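You operate a simulated robot arm through the tools that you are given. There is no shell and no other tool.

You run a simulated robot arm. Do the job below in one go: nothing can be reset, and whatever is moved stays where it is left.

JOB
Push the small box from the end of the packing table across on to the lift cart.
Fine: First pump the deck up level with the table. Then push the box straight across till it has cleared the table by about a hand's width, then turn the lowering knob to DOWN till the deck is down, and last back to HOLD. Where these are worked on the way, their far stop is far enough and under half their travel is too little: cart deck, lowering knob.

The check looks at the end state, three seconds after you hand in, the way a careful person would. Anything else that was tipped, shoved, dropped, spilled or broken makes it a failure.

ROBOT AND FRAMES
A 6-joint arm with a two-finger gripper, fixed in place. Base frame: the origin is at the foot of the arm, x ahead of it, y to its left, z up. Lengths are in mm, angles in rad, forces in N, time in s.
It reaches about 1298 mm from its shoulder. Its first joint turns from -2.601 to 2.601 rad. Payload 1.57 kg.
The TCP is the grasp point between the finger pads, 21 mm short of the fingertips. In the tool frame z runs along the fingers and y along their closing line. The gripper opens to 70 mm. The gripper's body begins 50 mm behind the TCP.
Orientation is that of the tool frame in the base frame, as [roll, pitch, yaw] about the fixed x, y, z axes, in that order (R = Rz(yaw) Ry(pitch) Rx(roll)). With the fingers straight down and closing along the base's y, the tool's x points along the base's -x, its y along +y and its z along -z.

CONTROLS
- The arm moves only by the tool apply_moves. Its argument "motion" is a list of rows, each a list of 3 entries, a list of its own where there are three numbers: the shift along the base's x, y, z in units of 200 mm (1.0 is 200 mm), then the turn, a rotation vector about the base's x, y, z in units of 45 degrees (1.0 is 45 degrees), then the closure in counts, from 0 (fully open) to 255 (shut). In form: [[[dx, dy, dz], [rx, ry, rz], hand], ...]. A call has 1 to 20 rows; each row is the pose to reach, as a shift and turn from the pose commanded when the call began. A call with a number of a shift or a turn outside -1 to 1 is refused whole. A row lasts 0.2 s, in which the tool goes at most 50 mm and 0.15 rad; a call with a longer step from one row to the next is refused whole, and so is a gripper value outside its range. A pose out of reach is approached as far as the arm can. The call stops where the force on the tool passes 90 N (or 10 N more than at its start, if that is more) or the arm is blocked; 0.2 s more then pass. Each finger halts on what it meets, pressing with about 27 N; the grip force reading is that of the motor and also rises with nothing between the fingers. The clock runs only during rows and for 0.2 s after the last one: add rows that repeat a pose to give the fingers time. The reply holds the time, the measured pose of the TCP, the force on the tool along the base axes, the opening and the grip force, in the units named above and with some noise, with the torque about the TCP (base axes, N m) and any sound that the robot's microphone picked up.
- Cameras (640 x 400 px; columns grow to the right, rows downward): "scene" is fixed at [401.7, -649.2, 1381]; the picture's right is [0.99, -0.17, 0.00], its down [-0.06, -0.37, -0.93] and it looks along [0.15, 0.91, -0.38] (base axes); focal length 344 px, centre (320, 200). "wrist" rides on the gripper at [79, 4, -81] in the tool frame; the picture's right is [-0.05, 1.00, 0.00], its down [-0.67, -0.04, -0.74] and it looks along [-0.74, -0.04, 0.67] (tool axes); focal length 256 px, centre (320, 200). There is no depth. A picture from a camera that has moved, and an enlarged one, comes with that camera's place and axes in the base frame and with its lens.
- camera(camera): a new picture of that camera. The clock stands still meanwhile.
- raise_lower(by): slides the trunk up (or, below 0, down) by that many mm; the arm rides with it, the base frame stays. It gives what a move gives, with no picture.
- close_up(camera, box): a new picture of the part [left, top, right, bottom] of that camera's present view, enlarged. The clock stands still meanwhile.
- job_done(): hands the job in; it is judged then, once.

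Places have to be worked out from the pictures, the camera data and where the tool is seen. Open the gripper and draw the arm clear of the work before you hand the job in, unless the task says otherwise.

The tools are called after ">>>" by a JSON object that holds its "fn" and its "kwargs". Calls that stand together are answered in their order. apply_moves: Moves the arm, as the interface text tells. Its arguments: {"type":"object","properties":{"motion":{"type":"array","items":{"type":"array"}}},"required":["motion"]} The other tools are called the same way: raise_lower (by) slides the trunk up or down; camera (camera) takes a picture; close_up (camera, box) takes an enlarged picture of a part of a camera's view; job_done () hands the job in.

At the start:

```text
time: 0.0
ee_pos: [189.6, 624.4, 1236.3]
orientation: [3.141, 0.0, 3.14]
ft_force: [0.1, -0.3, -0.4]
torque: [0.01, -0.04, -0.02]
opening: 69.9
gripper_force: 0.1
trunk travel left (down, up): [-917.0, 53.0]
```

scene: 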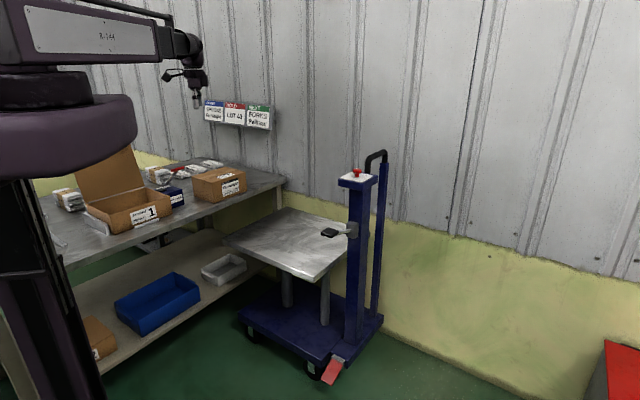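
wrist: 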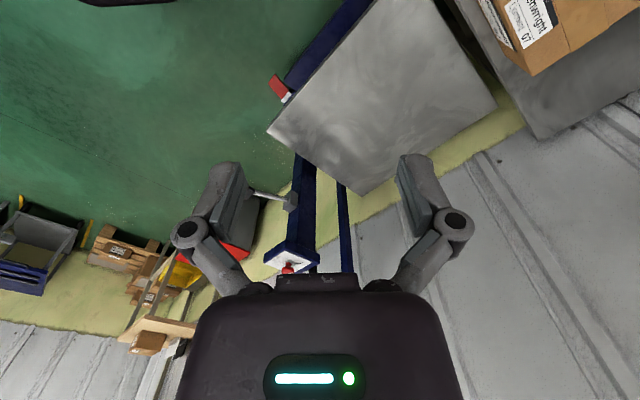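

I start by looking closer at the cart, its controls and the box on the table before moving anything.

>>> {"fn": "close_up", "kwargs": {"camera": "scene", "box": [300, 140, 400, 260]}}

>>> {"fn": "close_up", "kwargs": {"camera": "scene", "box": [220, 290, 400, 400]}}

>>> {"fn": "close_up", "kwargs": {"camera": "scene", "box": [130, 80, 300, 220]}}

>>> {"fn": "close_up", "kwargs": {"camera": "wrist", "box": [220, 0, 520, 280]}}

```text
3.33 times, centred on (350, 200) of scene
camera zoom: at [401.7, -649.2, 1381.0], right [0.99, -0.17, 0.0], down [-0.06, -0.37, -0.93], along [0.15, 0.91, -0.38], focal length 1148 px, centre (220, 200)
```

zoom: 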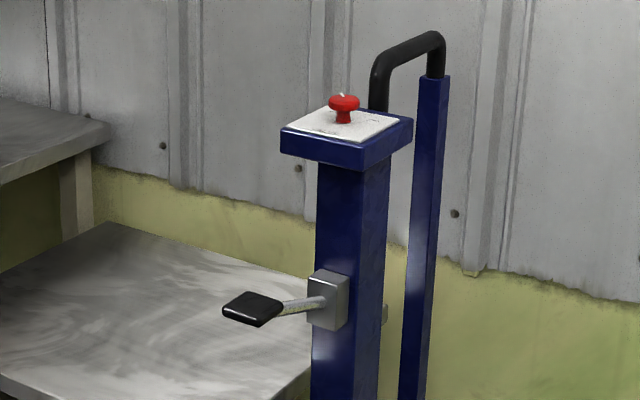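

```text
3.56 times, centred on (310, 345) of scene
camera zoom: at [401.7, -649.2, 1381.0], right [0.99, -0.17, 0.0], down [-0.06, -0.37, -0.93], along [0.15, 0.91, -0.38], focal length 1225 px, centre (356, -316)
```

zoom: 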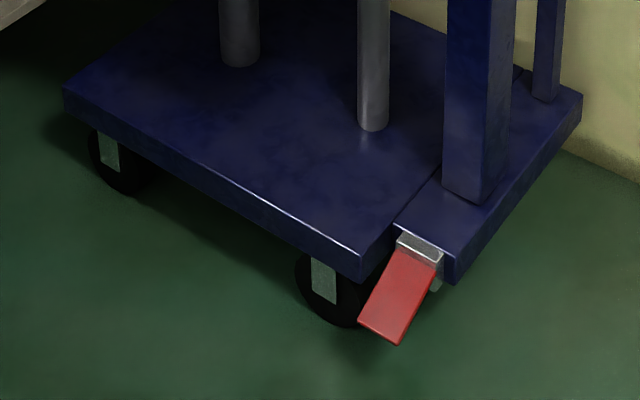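

```text
2.86 times, centred on (215, 150) of scene
camera zoom: at [401.7, -649.2, 1381.0], right [0.99, -0.17, 0.0], down [-0.06, -0.37, -0.93], along [0.15, 0.91, -0.38], focal length 984 px, centre (620, 343)
```

zoom: 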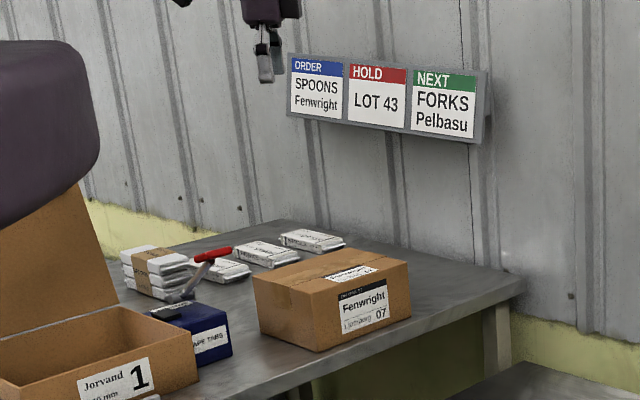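

```text
1.43 times, centred on (370, 140) of wrist
camera zoom: at [109.0, 629.9, 1315.8], right [0.05, 1.0, 0.0], down [0.67, -0.04, 0.74], along [0.74, -0.04, -0.67], focal length 366 px, centre (249, 286)
```

zoom: 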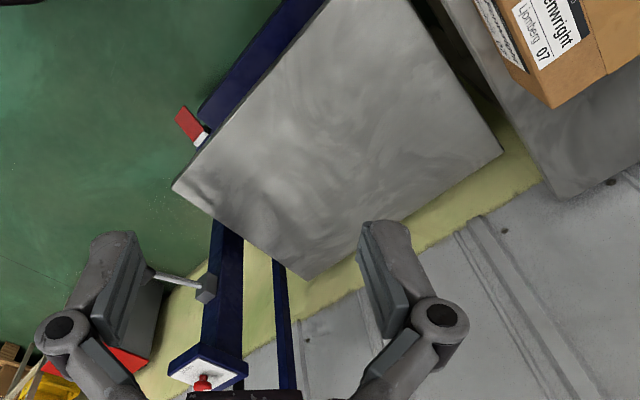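

From triangulating both views, the red knob on the mast top is near (732, 507, 998), the hand lever block near (722, 501, 765), the deck top at z≈598, and the table top at z≈757. The cart is yawed about 45°. I move the wrist camera toward the mast to read the controls.

>>> {"fn": "apply_moves", "kwargs": {"motion": [[[0.2, -0.055, -0.03], [0, 0, 0], 0], [[0.4, -0.11, -0.06], [0, 0, 0], 0], [[0.6, -0.165, -0.1], [0, 0, 0], 0], [[0.8, -0.22, -0.13], [0, 0, 0], 0], [[1.0, -0.275, -0.16], [0, 0, 0], 0]]}}

>>> {"fn": "apply_moves", "kwargs": {"motion": [[[0.2, -0.055, -0.03], [0, 0, 0], 0], [[0.4, -0.11, -0.06], [0, 0, 0], 0], [[0.6, -0.165, -0.1], [0, 0, 0], 0], [[0.8, -0.22, -0.13], [0, 0, 0], 0], [[0.9, -0.25, -0.16], [0, 0, 0], 0]]}}

>>> {"fn": "camera", "kwargs": {"camera": "wrist"}}

>>> {"fn": "camera", "kwargs": {"camera": "scene"}}

```text
time: 1.2
ee_pos: [390.3, 570.7, 1235.5]
orientation: [-3.14, 0.0, -3.141]
ft_force: [0.1, -0.6, 0.0]
torque: [0.0, -0.02, -0.01]
opening: 70.0
gripper_force: 0.0
out of reach, approached as far as the arm can: row 1, 2, 3, 4, 5
trunk travel left (down, up): [-917.0, 53.0]
```

```text
time: 2.4
ee_pos: [570.4, 519.0, 1235.8]
orientation: [3.141, 0.002, -3.14]
ft_force: [0.0, 0.1, 0.6]
torque: [0.01, 0.03, -0.02]
opening: 70.2
gripper_force: 0.1
out of reach, approached as far as the arm can: row 1, 2, 3, 4, 5
trunk travel left (down, up): [-917.0, 53.0]
```

```text
taken
camera wrist: at [490.3, 525.2, 1315.7], right [0.05, 1.0, 0.0], down [0.67, -0.04, 0.74], along [0.74, -0.04, -0.67], focal length 256 px, centre (320, 200)
```

wrist: 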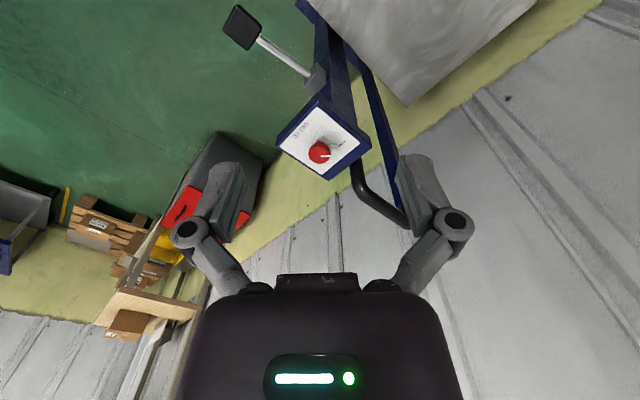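

```text
taken
```

scene: 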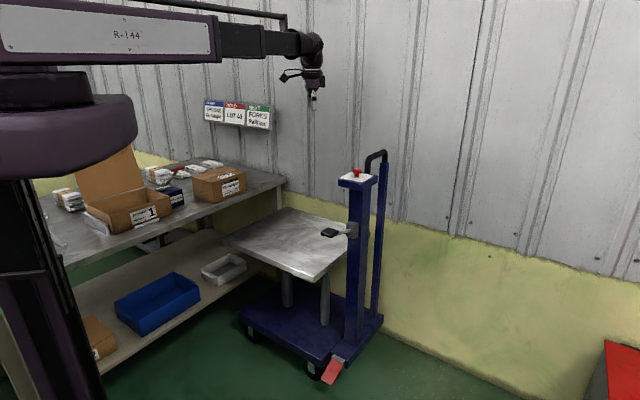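

The vertical part of the commanded shift was not reached (z stayed at 1236), so height probably has to come from the trunk slide. I enlarge the knob panel and lever now in view.

>>> {"fn": "close_up", "kwargs": {"camera": "wrist", "box": [260, 80, 400, 190]}}

>>> {"fn": "close_up", "kwargs": {"camera": "wrist", "box": [200, 0, 400, 110]}}

>>> {"fn": "close_up", "kwargs": {"camera": "scene", "box": [240, 0, 380, 120]}}

>>> {"fn": "close_up", "kwargs": {"camera": "scene", "box": [310, 145, 400, 215]}}

```text
3.64 times, centred on (330, 135) of wrist
camera zoom: at [490.3, 525.2, 1315.7], right [0.05, 1.0, 0.0], down [0.67, -0.04, 0.74], along [0.74, -0.04, -0.67], focal length 931 px, centre (284, 436)
```

zoom: 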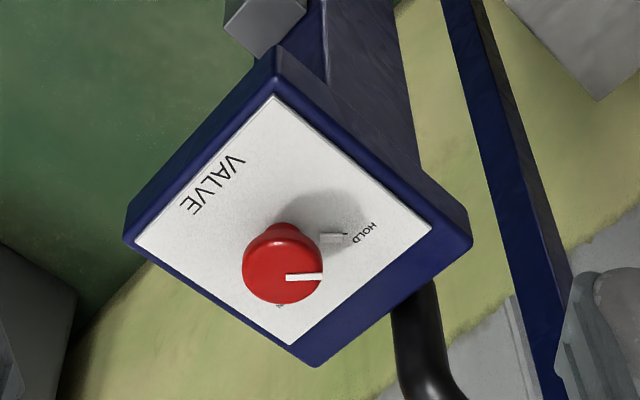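

```text
3.20 times, centred on (300, 55) of wrist
camera zoom: at [490.3, 525.2, 1315.7], right [0.05, 1.0, 0.0], down [0.67, -0.04, 0.74], along [0.74, -0.04, -0.67], focal length 819 px, centre (384, 664)
```

zoom: 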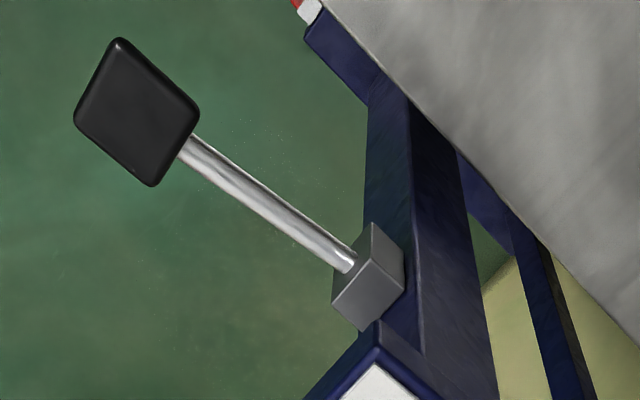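

```text
3.33 times, centred on (310, 60) of scene
camera zoom: at [401.7, -649.2, 1381.0], right [0.99, -0.17, 0.0], down [-0.06, -0.37, -0.93], along [0.15, 0.91, -0.38], focal length 1148 px, centre (353, 667)
```

zoom: 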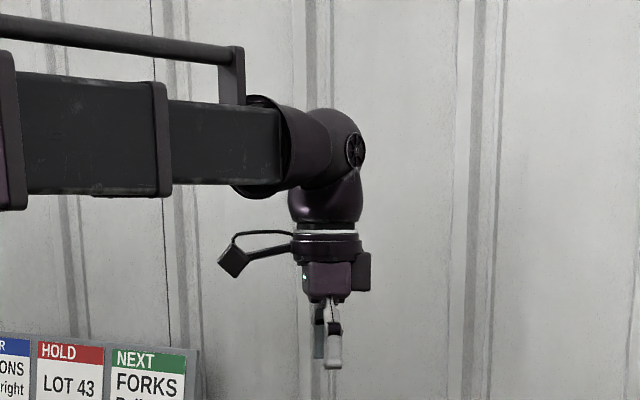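

```text
5.71 times, centred on (355, 180) of scene
camera zoom: at [401.7, -649.2, 1381.0], right [0.99, -0.17, 0.0], down [-0.06, -0.37, -0.93], along [0.15, 0.91, -0.38], focal length 1969 px, centre (120, 314)
```

zoom: 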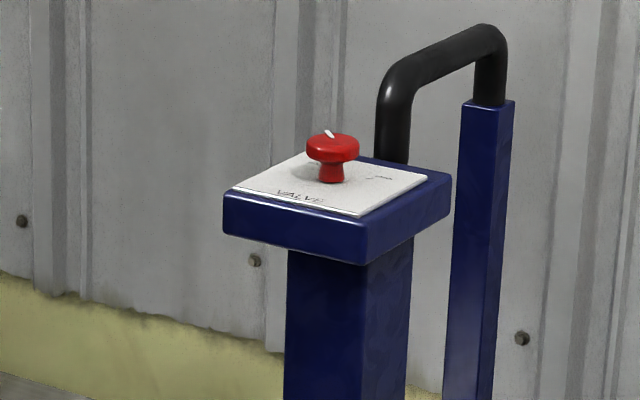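

The panel reads VALVE, with HOLD toward +y and DOWN apparently toward +x, and the pointer now sits at HOLD. The arm is telescopic, so height comes from the trunk, and the floor pedal is out of its reach. That makes the black-padded hand lever (pad near (610, 387, 815)) the pump. I move the tool over the pad at full height.

>>> {"fn": "apply_moves", "kwargs": {"motion": [[[0.05, -0.2, 0], [0, 0, 0], 0], [[0.1, -0.4, 0], [0, 0, 0], 0], [[0.16, -0.55, 0], [0, 0, 0], 120], [[0.2, -0.66, 0], [0, 0, 0], 255], [[0.2, -0.66, 0], [0, 0, 0], 255]]}}

>>> {"fn": "raise_lower", "kwargs": {"by": -200}}

>>> {"fn": "camera", "kwargs": {"camera": "wrist"}}

>>> {"fn": "camera", "kwargs": {"camera": "scene"}}

```text
time: 3.6
ee_pos: [609.8, 390.2, 1234.8]
orientation: [3.141, -0.001, 3.141]
ft_force: [1.0, 0.4, -0.3]
torque: [0.01, 0.01, 0.01]
opening: 0.1
gripper_force: 26.7
trunk travel left (down, up): [-917.0, 53.0]
```

```text
time: 5.8
ee_pos: [610.3, 389.3, 1036.4]
orientation: [3.141, 0.0, -3.141]
ft_force: [-0.2, -0.1, 0.6]
torque: [0.0, -0.03, -0.02]
opening: 0.3
gripper_force: 27.0
trunk travel left (down, up): [-717.0, 253.0]
```

```text
taken
camera wrist: at [529.5, 393.9, 1115.9], right [0.05, 1.0, 0.0], down [0.67, -0.04, 0.74], along [0.74, -0.04, -0.67], focal length 256 px, centre (320, 200)
```

wrist: 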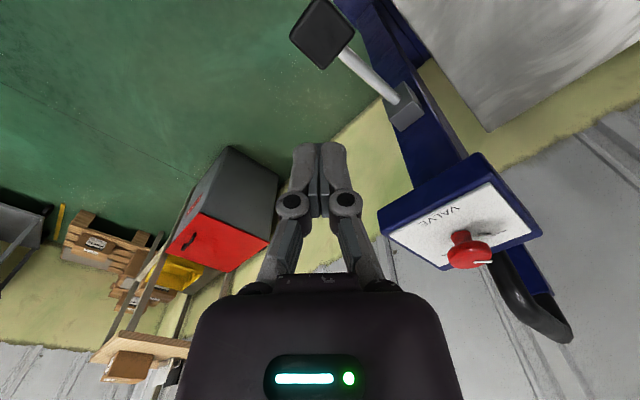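

```text
taken
```

scene: 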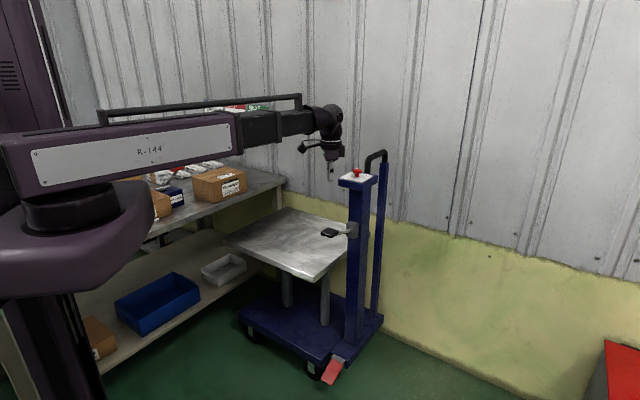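

The pad centre triangulates to about (609, 390, 820), directly under the closed fingers. I lower most of the way and check again before touching it.

>>> {"fn": "raise_lower", "kwargs": {"by": -155}}

>>> {"fn": "camera", "kwargs": {"camera": "wrist"}}

>>> {"fn": "close_up", "kwargs": {"camera": "scene", "box": [260, 120, 420, 260]}}

```text
time: 7.6
ee_pos: [609.6, 388.4, 881.4]
orientation: [3.141, 0.001, -3.141]
ft_force: [0.9, 0.4, -0.7]
torque: [0.0, 0.01, 0.0]
opening: 0.0
gripper_force: 26.5
trunk travel left (down, up): [-562.0, 408.0]
```

```text
taken
camera wrist: at [529.5, 393.9, 960.9], right [0.05, 1.0, 0.0], down [0.67, -0.04, 0.74], along [0.74, -0.04, -0.67], focal length 256 px, centre (320, 200)
```

wrist: 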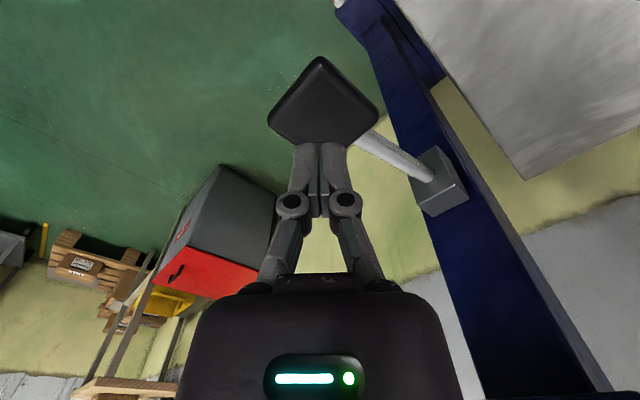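

```text
2.86 times, centred on (340, 190) of scene
camera zoom: at [401.7, -649.2, 1381.0], right [0.99, -0.17, 0.0], down [-0.06, -0.37, -0.93], along [0.15, 0.91, -0.38], focal length 984 px, centre (263, 229)
```

zoom: 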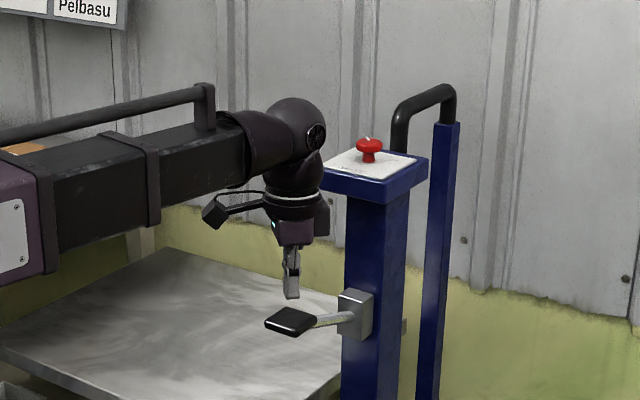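

The fingertips are about 40 mm above the centre of the pad, with the wrist clear of the mast. I go down in small steps to find contact.

>>> {"fn": "raise_lower", "kwargs": {"by": -30}}

>>> {"fn": "raise_lower", "kwargs": {"by": -10}}

>>> {"fn": "raise_lower", "kwargs": {"by": -10}}

>>> {"fn": "close_up", "kwargs": {"camera": "scene", "box": [260, 140, 420, 280]}}

```text
time: 8.3
ee_pos: [610.1, 390.0, 851.5]
orientation: [3.141, 0.0, -3.14]
ft_force: [-0.8, 0.1, 1.1]
torque: [0.03, 0.02, 0.0]
opening: 0.1
gripper_force: 26.7
trunk travel left (down, up): [-532.0, 438.0]
```

```text
time: 8.9
ee_pos: [609.4, 390.0, 841.0]
orientation: [3.141, -0.002, -3.141]
ft_force: [-0.4, -0.2, 1.7]
torque: [-0.02, 0.01, 0.01]
opening: 0.1
gripper_force: 27.3
trunk travel left (down, up): [-522.0, 448.0]
```

```text
time: 9.5
ee_pos: [609.7, 389.6, 831.5]
orientation: [-3.141, -0.001, -3.141]
ft_force: [0.2, -1.3, 1.7]
torque: [0.01, 0.0, -0.01]
opening: 0.1
gripper_force: 26.7
trunk travel left (down, up): [-512.0, 458.0]
```

```text
2.86 times, centred on (340, 210) of scene
camera zoom: at [401.7, -649.2, 1381.0], right [0.99, -0.17, 0.0], down [-0.06, -0.37, -0.93], along [0.15, 0.91, -0.38], focal length 984 px, centre (263, 171)
```

zoom: 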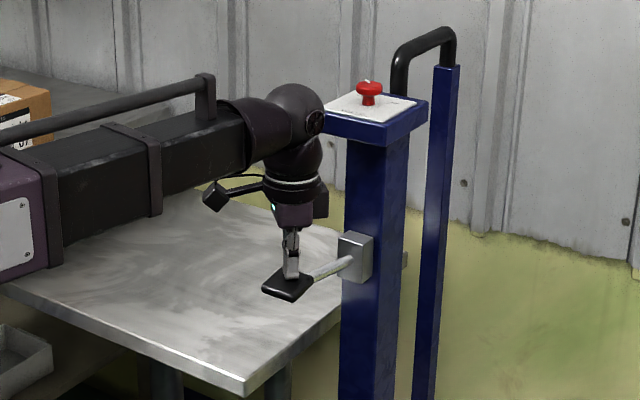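

The lever gives easily (under 2 N), and the deck's front corner has already risen roughly 15–20 mm, so this is the pump. I continue the downstroke in small steps, watching the force.

>>> {"fn": "raise_lower", "kwargs": {"by": -15}}

>>> {"fn": "raise_lower", "kwargs": {"by": -15}}

>>> {"fn": "close_up", "kwargs": {"camera": "scene", "box": [260, 140, 420, 280]}}

```text
time: 10.1
ee_pos: [609.0, 389.0, 815.2]
orientation: [3.141, -0.001, 3.141]
ft_force: [-2.7, -2.3, 3.2]
torque: [-0.02, 0.01, 0.0]
opening: 0.4
gripper_force: 26.9
trunk travel left (down, up): [-497.0, 473.0]
```

```text
time: 10.7
ee_pos: [609.3, 389.5, 800.6]
orientation: [3.14, -0.001, -3.142]
ft_force: [-2.6, -2.6, 4.5]
torque: [-0.03, 0.04, 0.0]
opening: 0.0
gripper_force: 27.0
trunk travel left (down, up): [-482.0, 488.0]
```

```text
2.86 times, centred on (340, 210) of scene
camera zoom: at [401.7, -649.2, 1381.0], right [0.99, -0.17, 0.0], down [-0.06, -0.37, -0.93], along [0.15, 0.91, -0.38], focal length 984 px, centre (263, 171)
```

zoom: 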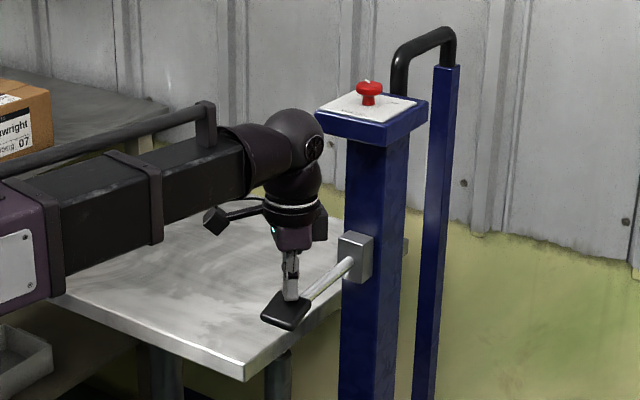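

The deck keeps rising smoothly and forces are still low. I carry on down toward the lever's lower stop.

>>> {"fn": "raise_lower", "kwargs": {"by": -15}}

>>> {"fn": "raise_lower", "kwargs": {"by": -15}}

>>> {"fn": "close_up", "kwargs": {"camera": "scene", "box": [260, 140, 420, 280]}}

```text
time: 11.4
ee_pos: [610.4, 389.2, 786.3]
orientation: [3.141, 0.001, 3.141]
ft_force: [-4.1, -4.4, 4.0]
torque: [-0.06, 0.03, -0.01]
opening: 0.0
gripper_force: 26.8
trunk travel left (down, up): [-467.0, 503.0]
```

```text
time: 12.0
ee_pos: [610.2, 390.1, 770.9]
orientation: [3.141, 0.001, -3.14]
ft_force: [-0.9, -0.7, 5.0]
torque: [0.03, -0.07, 0.0]
opening: 0.0
gripper_force: 26.3
trunk travel left (down, up): [-452.0, 518.0]
```

```text
2.86 times, centred on (340, 210) of scene
camera zoom: at [401.7, -649.2, 1381.0], right [0.99, -0.17, 0.0], down [-0.06, -0.37, -0.93], along [0.15, 0.91, -0.38], focal length 984 px, centre (263, 171)
```

zoom: 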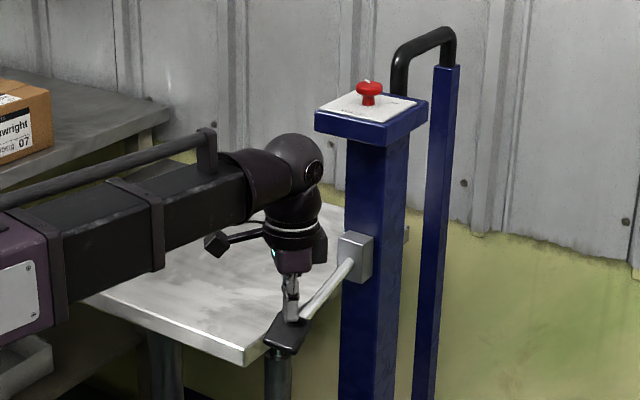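

The deck is now near z≈680, and the fingertips have slid to the inner edge of the pad. I raise the tool to see whether the lever springs back and the deck holds.

>>> {"fn": "raise_lower", "kwargs": {"by": 50}}

>>> {"fn": "raise_lower", "kwargs": {"by": 60}}

>>> {"fn": "close_up", "kwargs": {"camera": "scene", "box": [260, 140, 420, 280]}}

>>> {"fn": "camera", "kwargs": {"camera": "wrist"}}

```text
time: 12.9
ee_pos: [609.0, 389.8, 820.3]
orientation: [3.14, 0.0, 3.141]
ft_force: [0.2, -0.1, 3.1]
torque: [0.02, -0.01, 0.01]
opening: 0.3
gripper_force: 27.0
trunk travel left (down, up): [-502.0, 468.0]
```

```text
time: 13.9
ee_pos: [610.1, 389.6, 880.2]
orientation: [-3.141, 0.0, -3.141]
ft_force: [0.2, -0.6, -0.2]
torque: [0.0, 0.0, -0.03]
opening: 0.1
gripper_force: 27.0
trunk travel left (down, up): [-562.0, 408.0]
```

```text
2.86 times, centred on (340, 210) of scene
camera zoom: at [401.7, -649.2, 1381.0], right [0.99, -0.17, 0.0], down [-0.06, -0.37, -0.93], along [0.15, 0.91, -0.38], focal length 984 px, centre (263, 171)
```

zoom: 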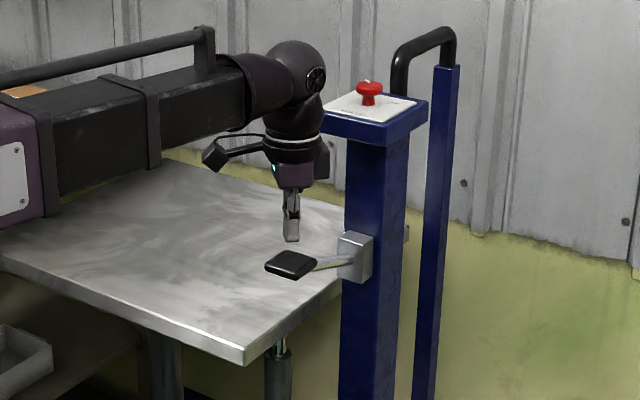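

```text
taken
camera wrist: at [529.5, 394.0, 960.8], right [0.05, 1.0, 0.0], down [0.67, -0.04, 0.74], along [0.74, -0.04, -0.67], focal length 256 px, centre (320, 200)
```

wrist: 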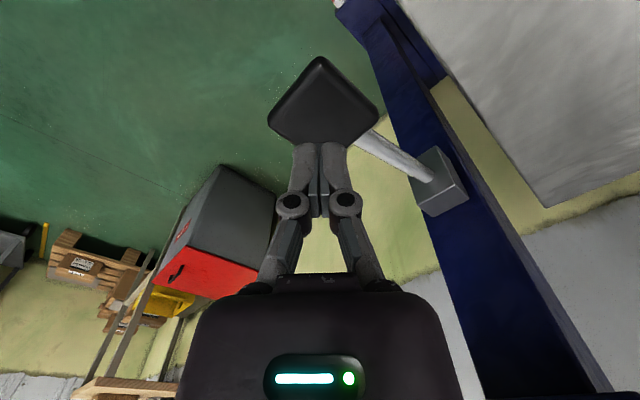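

The lever springs back on its own and the deck holds its height. I shift 8 mm outward along the lever for a better contact and make the second stroke.

>>> {"fn": "apply_moves", "kwargs": {"motion": [[[-0.03, -0.03, 0], [0, 0, 0], 255]]}}

>>> {"fn": "raise_lower", "kwargs": {"by": -60}}

>>> {"fn": "raise_lower", "kwargs": {"by": -30}}

>>> {"fn": "close_up", "kwargs": {"camera": "scene", "box": [260, 140, 420, 280]}}

```text
time: 14.3
ee_pos: [602.7, 382.4, 881.4]
orientation: [3.141, 0.0, -3.142]
ft_force: [-0.4, 0.7, 0.2]
torque: [-0.02, -0.01, 0.01]
opening: 0.2
gripper_force: 27.2
trunk travel left (down, up): [-562.0, 408.0]
```

```text
time: 15.3
ee_pos: [603.3, 382.9, 822.2]
orientation: [-3.141, -0.001, -3.141]
ft_force: [-1.5, -1.4, 2.4]
torque: [-0.02, -0.01, 0.0]
opening: 0.0
gripper_force: 27.0
trunk travel left (down, up): [-502.0, 468.0]
```

```text
time: 16.1
ee_pos: [602.4, 382.3, 790.8]
orientation: [3.141, 0.0, 3.141]
ft_force: [-4.7, -3.9, 2.9]
torque: [-0.07, 0.1, -0.02]
opening: 0.0
gripper_force: 26.6
trunk travel left (down, up): [-472.0, 498.0]
```

```text
2.86 times, centred on (340, 210) of scene
camera zoom: at [401.7, -649.2, 1381.0], right [0.99, -0.17, 0.0], down [-0.06, -0.37, -0.93], along [0.15, 0.91, -0.38], focal length 984 px, centre (263, 171)
```

zoom: 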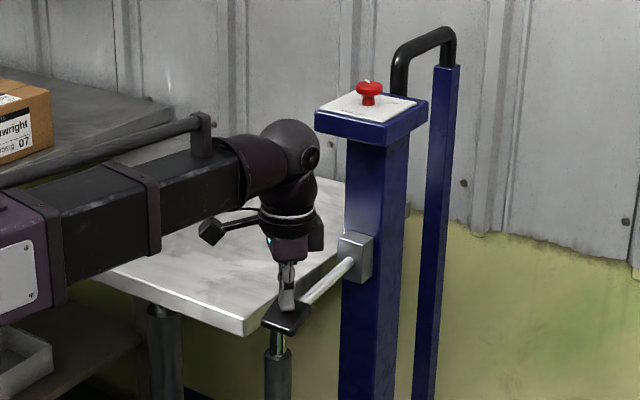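

The deck's corner is now around z≈729. I finish this stroke and return the lever.

>>> {"fn": "raise_lower", "kwargs": {"by": -20}}

>>> {"fn": "raise_lower", "kwargs": {"by": 110}}

>>> {"fn": "camera", "kwargs": {"camera": "scene"}}

>>> {"fn": "close_up", "kwargs": {"camera": "scene", "box": [260, 140, 420, 280]}}

```text
time: 16.7
ee_pos: [602.1, 383.2, 770.1]
orientation: [-3.14, 0.002, -3.141]
ft_force: [0.6, -0.5, 3.2]
torque: [0.02, -0.03, -0.04]
opening: 0.2
gripper_force: 26.5
trunk travel left (down, up): [-452.0, 518.0]
```

```text
time: 18.1
ee_pos: [603.0, 383.0, 881.9]
orientation: [3.14, 0.0, -3.141]
ft_force: [-0.2, 0.2, -0.8]
torque: [-0.01, -0.02, -0.02]
opening: 0.0
gripper_force: 26.7
trunk travel left (down, up): [-562.0, 408.0]
```

```text
taken
```

scene: 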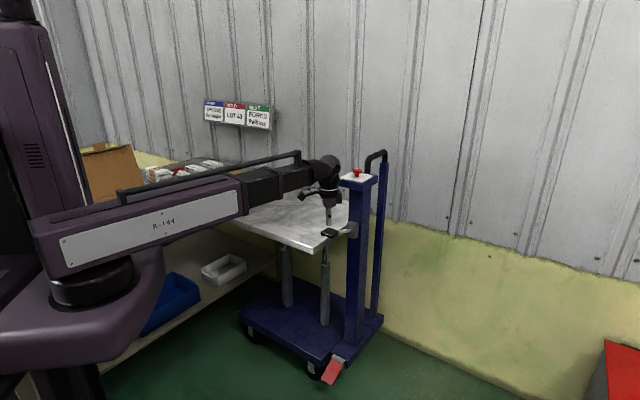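

```text
2.86 times, centred on (340, 210) of scene
camera zoom: at [401.7, -649.2, 1381.0], right [0.99, -0.17, 0.0], down [-0.06, -0.37, -0.93], along [0.15, 0.91, -0.38], focal length 984 px, centre (263, 171)
```

zoom: 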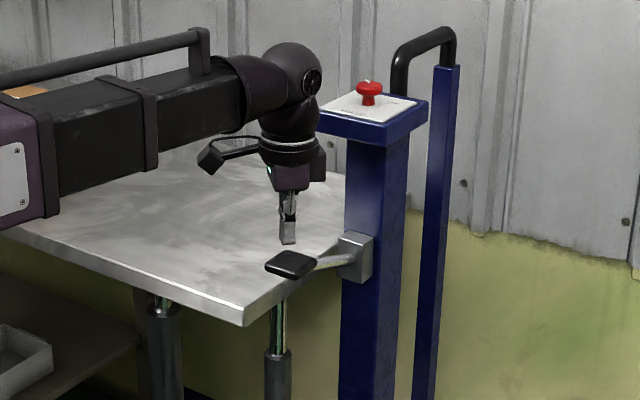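

The deck reads about z≈744, with the table nearer 757. I make a third stroke in steps to see whether the deck still rises or has met its top stop.

>>> {"fn": "raise_lower", "kwargs": {"by": -60}}

>>> {"fn": "raise_lower", "kwargs": {"by": -25}}

>>> {"fn": "close_up", "kwargs": {"camera": "scene", "box": [260, 140, 420, 280]}}

```text
time: 19.1
ee_pos: [603.4, 382.3, 821.9]
orientation: [-3.141, -0.001, -3.141]
ft_force: [-1.5, 0.0, 2.0]
torque: [0.02, 0.0, -0.02]
opening: 0.0
gripper_force: 27.5
trunk travel left (down, up): [-502.0, 468.0]
```

```text
time: 19.9
ee_pos: [603.2, 382.1, 795.7]
orientation: [3.141, 0.001, -3.141]
ft_force: [-3.1, -3.2, 4.6]
torque: [-0.01, 0.07, 0.02]
opening: 0.0
gripper_force: 27.2
trunk travel left (down, up): [-477.0, 493.0]
```

```text
2.86 times, centred on (340, 210) of scene
camera zoom: at [401.7, -649.2, 1381.0], right [0.99, -0.17, 0.0], down [-0.06, -0.37, -0.93], along [0.15, 0.91, -0.38], focal length 984 px, centre (263, 171)
```

zoom: 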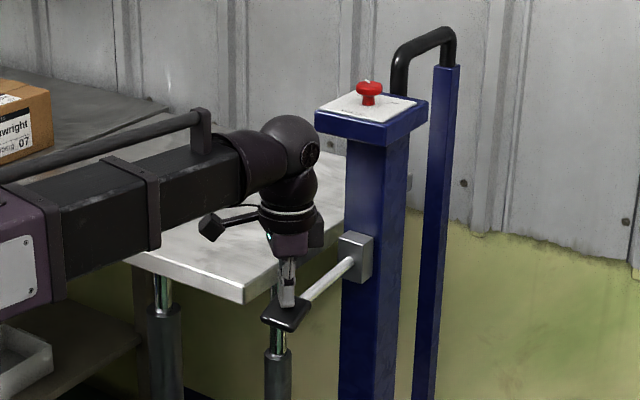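

The deck is still rising and now looks close to table height. Before pumping more, I lift off and swing the arm aside to compare the deck and table surfaces directly.

>>> {"fn": "raise_lower", "kwargs": {"by": 85}}

>>> {"fn": "raise_lower", "kwargs": {"by": 200}}

>>> {"fn": "camera", "kwargs": {"camera": "scene"}}

>>> {"fn": "close_up", "kwargs": {"camera": "scene", "box": [200, 150, 360, 270]}}

>>> {"fn": "camera", "kwargs": {"camera": "wrist"}}

```text
time: 21.1
ee_pos: [603.9, 383.6, 879.8]
orientation: [-3.141, 0.001, -3.141]
ft_force: [0.0, -0.3, -0.3]
torque: [-0.02, 0.02, 0.01]
opening: 0.0
gripper_force: 26.8
trunk travel left (down, up): [-562.0, 408.0]
```

```text
time: 23.2
ee_pos: [604.8, 383.4, 1080.8]
orientation: [3.14, 0.0, 3.141]
ft_force: [0.2, -0.1, -0.6]
torque: [-0.01, 0.02, -0.01]
opening: 0.2
gripper_force: 27.2
trunk travel left (down, up): [-762.0, 208.0]
```

```text
taken
```

scene: 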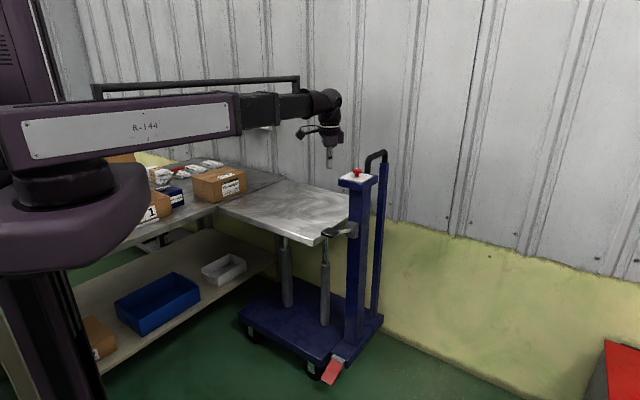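

```text
3.33 times, centred on (280, 210) of scene
camera zoom: at [401.7, -649.2, 1381.0], right [0.99, -0.17, 0.0], down [-0.06, -0.37, -0.93], along [0.15, 0.91, -0.38], focal length 1148 px, centre (453, 167)
```

zoom: 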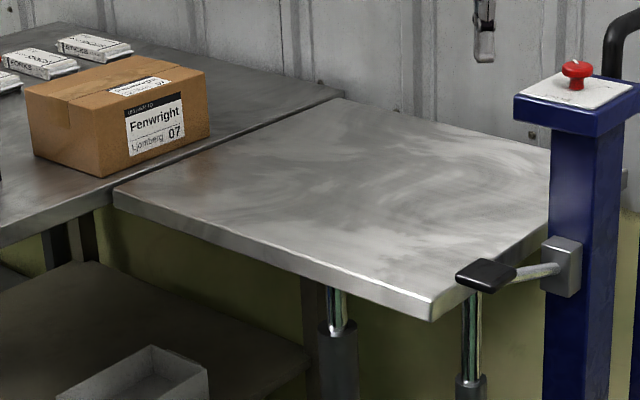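

```text
taken
camera wrist: at [523.4, 387.7, 1160.7], right [0.05, 1.0, 0.0], down [0.67, -0.04, 0.74], along [0.74, -0.04, -0.67], focal length 256 px, centre (320, 200)
```

wrist: 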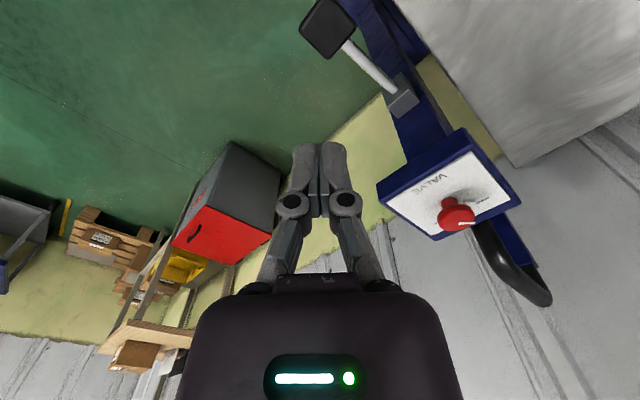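

The deck now looks nearly flush with the table. I zoom in on the seam between them to judge the step.

>>> {"fn": "close_up", "kwargs": {"camera": "scene", "box": [215, 185, 265, 220]}}

>>> {"fn": "close_up", "kwargs": {"camera": "scene", "box": [260, 165, 310, 200]}}

>>> {"fn": "close_up", "kwargs": {"camera": "scene", "box": [290, 220, 370, 270]}}

```text
11.43 times, centred on (240, 202) of scene
camera zoom: at [401.7, -649.2, 1381.0], right [0.99, -0.17, 0.0], down [-0.06, -0.37, -0.93], along [0.15, 0.91, -0.38], focal length 3938 px, centre (1234, 171)
```

zoom: 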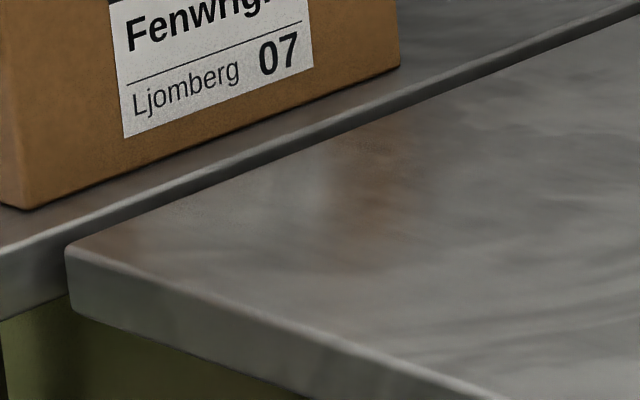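

```text
11.43 times, centred on (285, 182) of scene
camera zoom: at [401.7, -649.2, 1381.0], right [0.99, -0.17, 0.0], down [-0.06, -0.37, -0.93], along [0.15, 0.91, -0.38], focal length 3938 px, centre (720, 400)
```

zoom: 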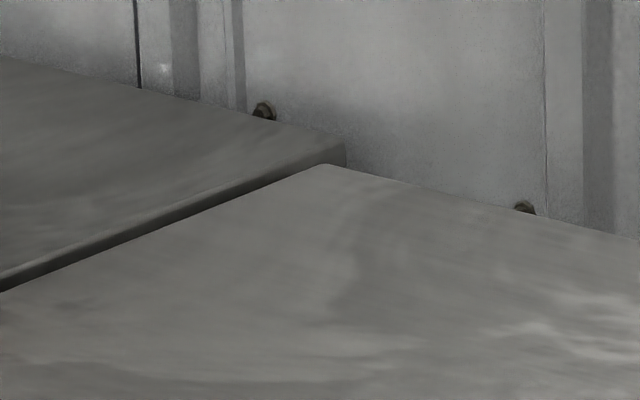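

```text
8.00 times, centred on (330, 245) of scene
camera zoom: at [401.7, -649.2, 1381.0], right [0.99, -0.17, 0.0], down [-0.06, -0.37, -0.93], along [0.15, 0.91, -0.38], focal length 2756 px, centre (240, -160)
```

zoom: 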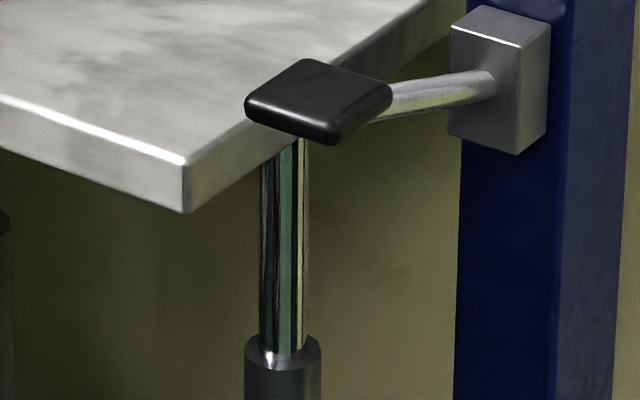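

The seam is only about 20 px in the 11× view, which could be flush or a few mm off, so I want a better angle. I keep the hand high and bring the wrist camera round to look along the seam from the front end.

>>> {"fn": "apply_moves", "kwargs": {"motion": [[[-0.178, 0.102, 0], [0, 0, 0.067], 255], [[-0.356, 0.204, 0], [0, 0, 0.133], 255], [[-0.534, 0.306, 0], [0, 0, 0.2], 255], [[-0.712, 0.408, 0], [0, 0, 0.267], 255], [[-0.89, 0.51, 0], [0, 0, 0.333], 255]]}}

>>> {"fn": "apply_moves", "kwargs": {"motion": [[[-0.178, 0.102, 0], [0, 0, 0.067], 255], [[-0.356, 0.204, 0], [0, 0, 0.133], 255], [[-0.534, 0.306, 0], [0, 0, 0.2], 255], [[-0.712, 0.408, 0], [0, 0, 0.267], 255], [[-0.89, 0.51, 0], [0, 0, 0.333], 255]]}}

>>> {"fn": "apply_moves", "kwargs": {"motion": [[[-0.178, 0.102, 0], [0, 0, 0.067], 255], [[-0.356, 0.204, 0], [0, 0, 0.133], 255], [[-0.534, 0.306, 0], [0, 0, 0.2], 255], [[-0.712, 0.408, 0], [0, 0, 0.267], 255], [[-0.89, 0.51, 0], [0, 0, 0.333], 255]]}}

>>> {"fn": "camera", "kwargs": {"camera": "wrist"}}

>>> {"fn": "camera", "kwargs": {"camera": "scene"}}

```text
time: 24.4
ee_pos: [422.1, 485.3, 1080.8]
orientation: [3.142, 0.001, -2.88]
ft_force: [-1.3, -0.2, 0.0]
torque: [-0.02, -0.01, -0.01]
opening: 0.0
gripper_force: 27.1
trunk travel left (down, up): [-762.0, 208.0]
```

```text
time: 25.6
ee_pos: [245.5, 586.9, 1080.8]
orientation: [-3.142, 0.0, -2.616]
ft_force: [-0.7, 0.0, 0.7]
torque: [-0.01, -0.01, -0.03]
opening: 0.1
gripper_force: 27.0
trunk travel left (down, up): [-762.0, 208.0]
```

```text
time: 26.8
ee_pos: [66.6, 690.8, 1080.5]
orientation: [-3.141, -0.001, -2.357]
ft_force: [-0.6, -1.4, -0.2]
torque: [0.04, -0.02, -0.01]
opening: 0.1
gripper_force: 27.4
trunk travel left (down, up): [-762.0, 208.0]
```

```text
taken
camera wrist: at [7.2, 638.6, 1160.6], right [-0.67, 0.74, 0.0], down [0.5, 0.45, 0.75], along [0.55, 0.5, -0.67], focal length 256 px, centre (320, 200)
```

wrist: 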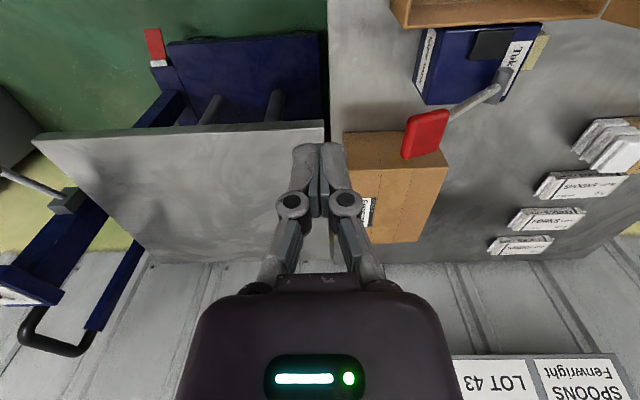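

```text
taken
```

scene: 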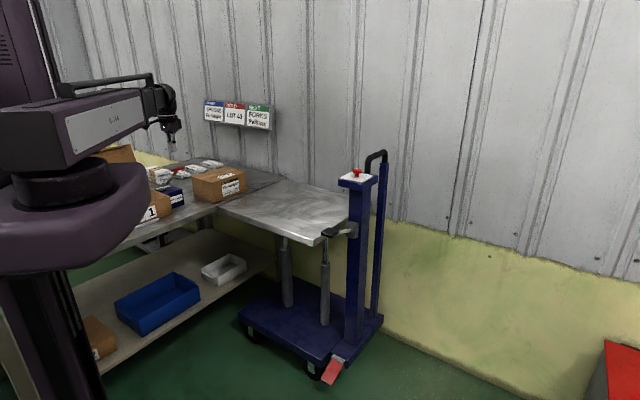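

This view looks along the seam and shows the whole work area. There is a tape dispenser or tool with a red handle near the back corner of the box. I enlarge both the seam and that object.

>>> {"fn": "close_up", "kwargs": {"camera": "wrist", "box": [270, 90, 370, 150]}}

>>> {"fn": "close_up", "kwargs": {"camera": "wrist", "box": [320, 0, 640, 260]}}

>>> {"fn": "close_up", "kwargs": {"camera": "scene", "box": [130, 130, 300, 240]}}

```text
6.40 times, centred on (320, 120) of wrist
camera zoom: at [7.2, 638.6, 1160.6], right [-0.67, 0.74, 0.0], down [0.5, 0.45, 0.75], along [0.55, 0.5, -0.67], focal length 1638 px, centre (320, 712)
```

zoom: 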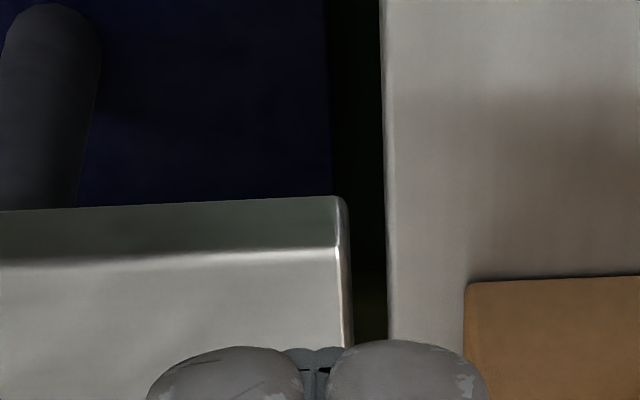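

```text
1.54 times, centred on (480, 130) of wrist
camera zoom: at [7.2, 638.6, 1160.6], right [-0.67, 0.74, 0.0], down [0.5, 0.45, 0.75], along [0.55, 0.5, -0.67], focal length 394 px, centre (74, 308)
```

zoom: 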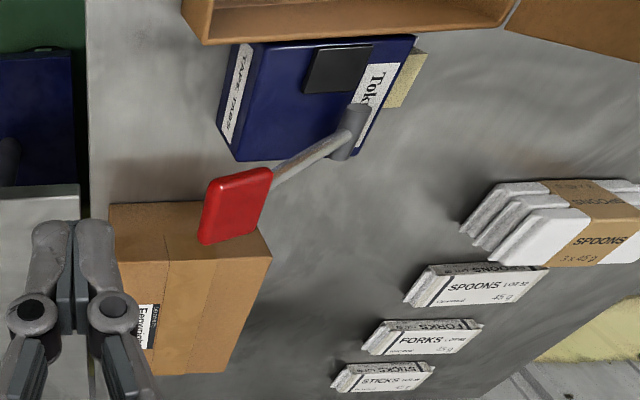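

```text
3.64 times, centred on (215, 185) of scene
camera zoom: at [401.7, -649.2, 1381.0], right [0.99, -0.17, 0.0], down [-0.06, -0.37, -0.93], along [0.15, 0.91, -0.38], focal length 1253 px, centre (702, 254)
```

zoom: 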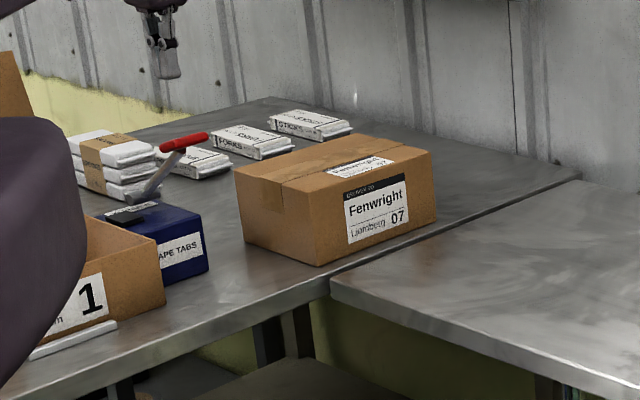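

The handle sits high, near (44, 808, 950), so the beam must stay above it when I work behind the box. From almost directly overhead the gap is about 13–14 mm. I zoom further into the seam from the scene camera to fix the step height.

>>> {"fn": "close_up", "kwargs": {"camera": "scene", "box": [218, 196, 238, 208]}}

>>> {"fn": "close_up", "kwargs": {"camera": "scene", "box": [270, 172, 290, 184]}}

>>> {"fn": "close_up", "kwargs": {"camera": "scene", "box": [188, 160, 252, 210]}}

```text
16.00 times, centred on (228, 202) of scene
camera zoom: at [401.7, -649.2, 1381.0], right [0.99, -0.17, 0.0], down [-0.06, -0.37, -0.93], along [0.15, 0.91, -0.38], focal length 5513 px, centre (1792, 168)
```

zoom: 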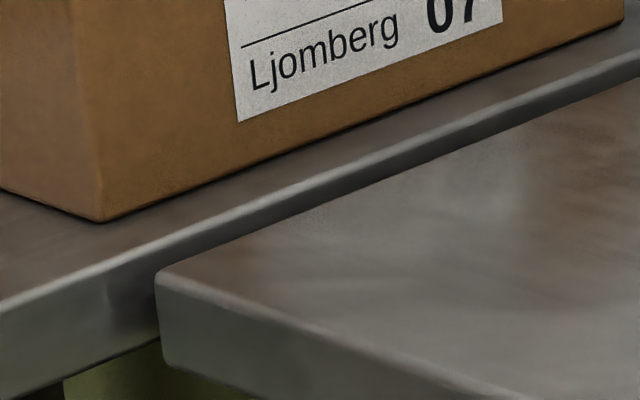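

```text
16.00 times, centred on (280, 178) of scene
camera zoom: at [401.7, -649.2, 1381.0], right [0.99, -0.17, 0.0], down [-0.06, -0.37, -0.93], along [0.15, 0.91, -0.38], focal length 5513 px, centre (960, 552)
```

zoom: 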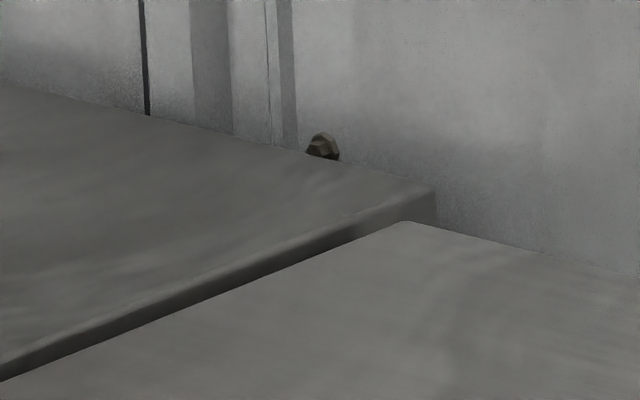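

```text
8.00 times, centred on (220, 185) of scene
camera zoom: at [401.7, -649.2, 1381.0], right [0.99, -0.17, 0.0], down [-0.06, -0.37, -0.93], along [0.15, 0.91, -0.38], focal length 2756 px, centre (1120, 320)
```

zoom: 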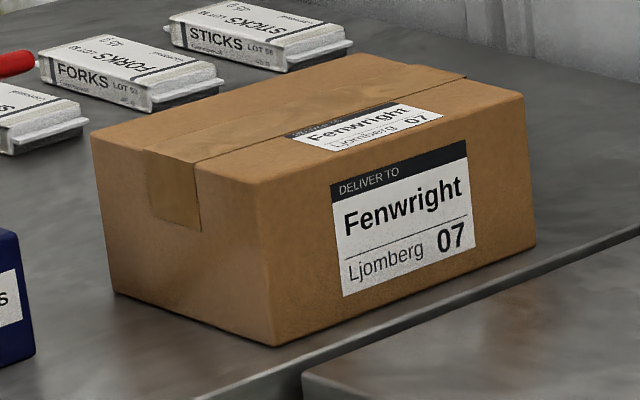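

By this measure the deck is within about 1–2 mm of the table and, if anything, a shade lower, which is right for pushing across. I shift the camera 100 mm in y to triangulate the handle, box and packets more accurately.

>>> {"fn": "apply_moves", "kwargs": {"motion": [[[0, 0.17, 0], [0, 0, 0], 255], [[0, 0.34, 0], [0, 0, 0], 255], [[0, 0.5, 0], [0, 0, 0], 255]]}}

>>> {"fn": "camera", "kwargs": {"camera": "wrist"}}

>>> {"fn": "close_up", "kwargs": {"camera": "wrist", "box": [240, 0, 560, 200]}}

```text
time: 27.6
ee_pos: [70.3, 789.9, 1081.1]
orientation: [3.142, -0.001, -2.357]
ft_force: [0.3, 0.9, -0.7]
torque: [-0.02, 0.03, 0.0]
opening: 0.0
gripper_force: 26.8
trunk travel left (down, up): [-762.0, 208.0]
```

```text
taken
camera wrist: at [9.1, 738.0, 1160.4], right [-0.67, 0.74, 0.0], down [0.5, 0.45, 0.74], along [0.55, 0.5, -0.67], focal length 256 px, centre (320, 200)
```

wrist: 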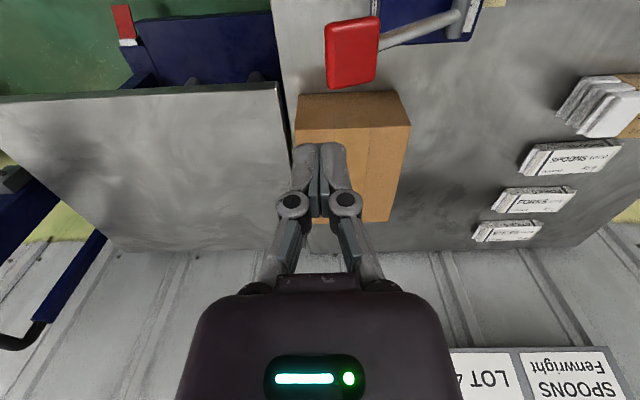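

```text
2.00 times, centred on (400, 100) of wrist
camera zoom: at [9.1, 738.0, 1160.4], right [-0.67, 0.74, 0.0], down [0.5, 0.45, 0.74], along [0.55, 0.5, -0.67], focal length 512 px, centre (160, 400)
```

zoom: 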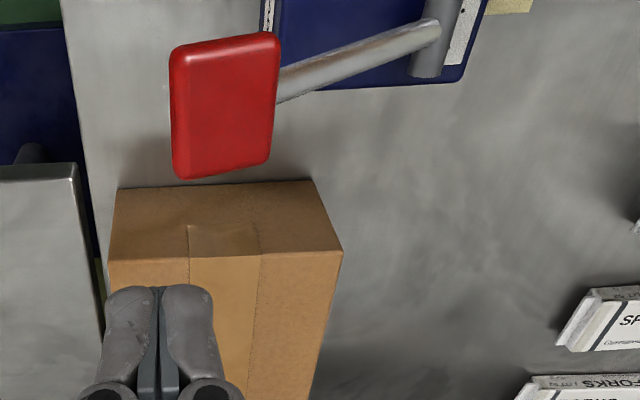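

Wrist triangulation puts the handle top near z≈960–970 at about (42, 800), the table at z≈774, and the box top at z≈873. In 45° coordinates the box spans 712–915 along the table edge and 475–624 deep. The packets lie well behind it. I go high to a spot behind the box and turn the gripper so both open fingers will bear on the rear face.

>>> {"fn": "apply_moves", "kwargs": {"motion": [[[0.016, 0.105, 0], [0, 0, -0.167], 255], [[0.032, 0.21, 0], [0, 0, -0.333], 200], [[0.048, 0.315, 0], [0, 0, -0.5], 150], [[0.064, 0.42, 0], [0, 0, -0.667], 100], [[0.08, 0.525, 0], [0, 0, -0.833], 50], [[0.097, 0.63, 0], [0, 0, -1.0], 0]]}}

>>> {"fn": "apply_moves", "kwargs": {"motion": [[[0.016, 0.105, 0], [0, 0, -0.167], 0], [[0.032, 0.21, 0], [0, 0, -0.333], 0], [[0.048, 0.315, 0], [0, 0, -0.5], 0], [[0.064, 0.42, 0], [0, 0, -0.667], 0], [[0.08, 0.525, 0], [0, 0, -0.833], 0], [[0.097, 0.63, 0], [0, 0, -1.0], 0]]}}

>>> {"fn": "camera", "kwargs": {"camera": "wrist"}}

>>> {"fn": "camera", "kwargs": {"camera": "scene"}}

```text
time: 29.0
ee_pos: [89.0, 915.5, 1080.0]
orientation: [3.141, 0.0, 3.14]
ft_force: [-0.5, -0.1, 0.1]
torque: [-0.01, -0.02, -0.01]
opening: 69.7
gripper_force: 0.0
trunk travel left (down, up): [-762.0, 208.0]
```

```text
time: 30.4
ee_pos: [108.2, 1042.8, 1079.0]
orientation: [-3.141, 0.001, 2.353]
ft_force: [-0.5, -0.1, 0.1]
torque: [-0.02, 0.01, 0.01]
opening: 69.9
gripper_force: 0.0
trunk travel left (down, up): [-762.0, 208.0]
```

```text
taken
camera wrist: at [53.8, 1102.7, 1160.3], right [0.75, 0.67, 0.0], down [0.44, -0.5, 0.75], along [0.5, -0.56, -0.67], focal length 256 px, centre (320, 200)
```

wrist: 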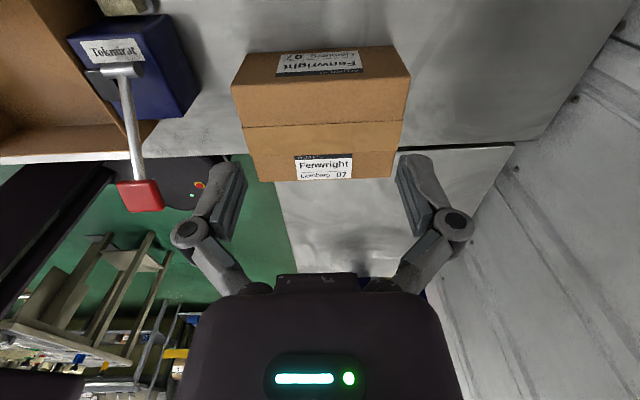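

```text
taken
```

scene: 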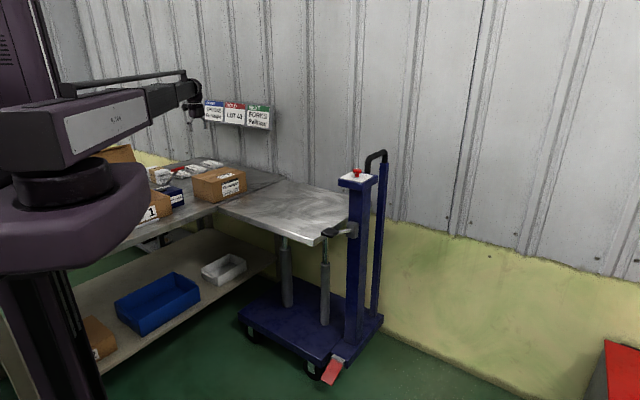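

The rear face now computes to e2≈620, spanning e1≈710–908, square to the table edge. The handle is confirmed at about (43, 799, 957). I enlarge the arm in the scene view to measure how far the beam's underside sits above the tool point.

>>> {"fn": "close_up", "kwargs": {"camera": "scene", "box": [20, 50, 220, 190]}}

>>> {"fn": "close_up", "kwargs": {"camera": "wrist", "box": [60, 20, 260, 220]}}

```text
2.86 times, centred on (120, 120) of scene
camera zoom: at [401.7, -649.2, 1381.0], right [0.99, -0.17, 0.0], down [-0.06, -0.37, -0.93], along [0.15, 0.91, -0.38], focal length 984 px, centre (891, 429)
```

zoom: 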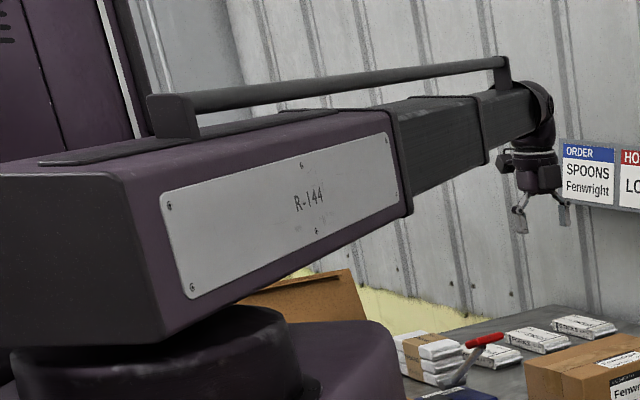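

```text
2.00 times, centred on (160, 120) of wrist
camera zoom: at [53.8, 1102.7, 1160.3], right [0.75, 0.67, 0.0], down [0.44, -0.5, 0.75], along [0.5, -0.56, -0.67], focal length 512 px, centre (640, 360)
```

zoom: 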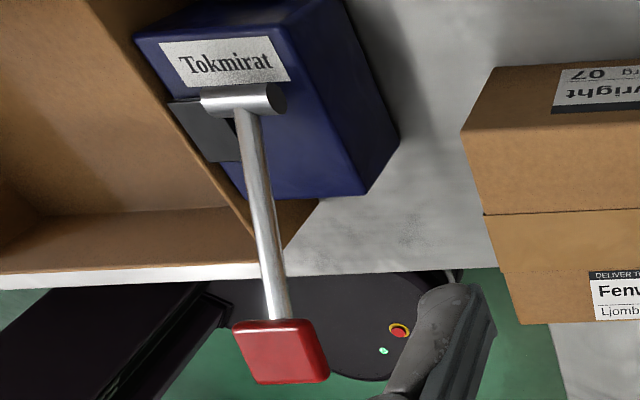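

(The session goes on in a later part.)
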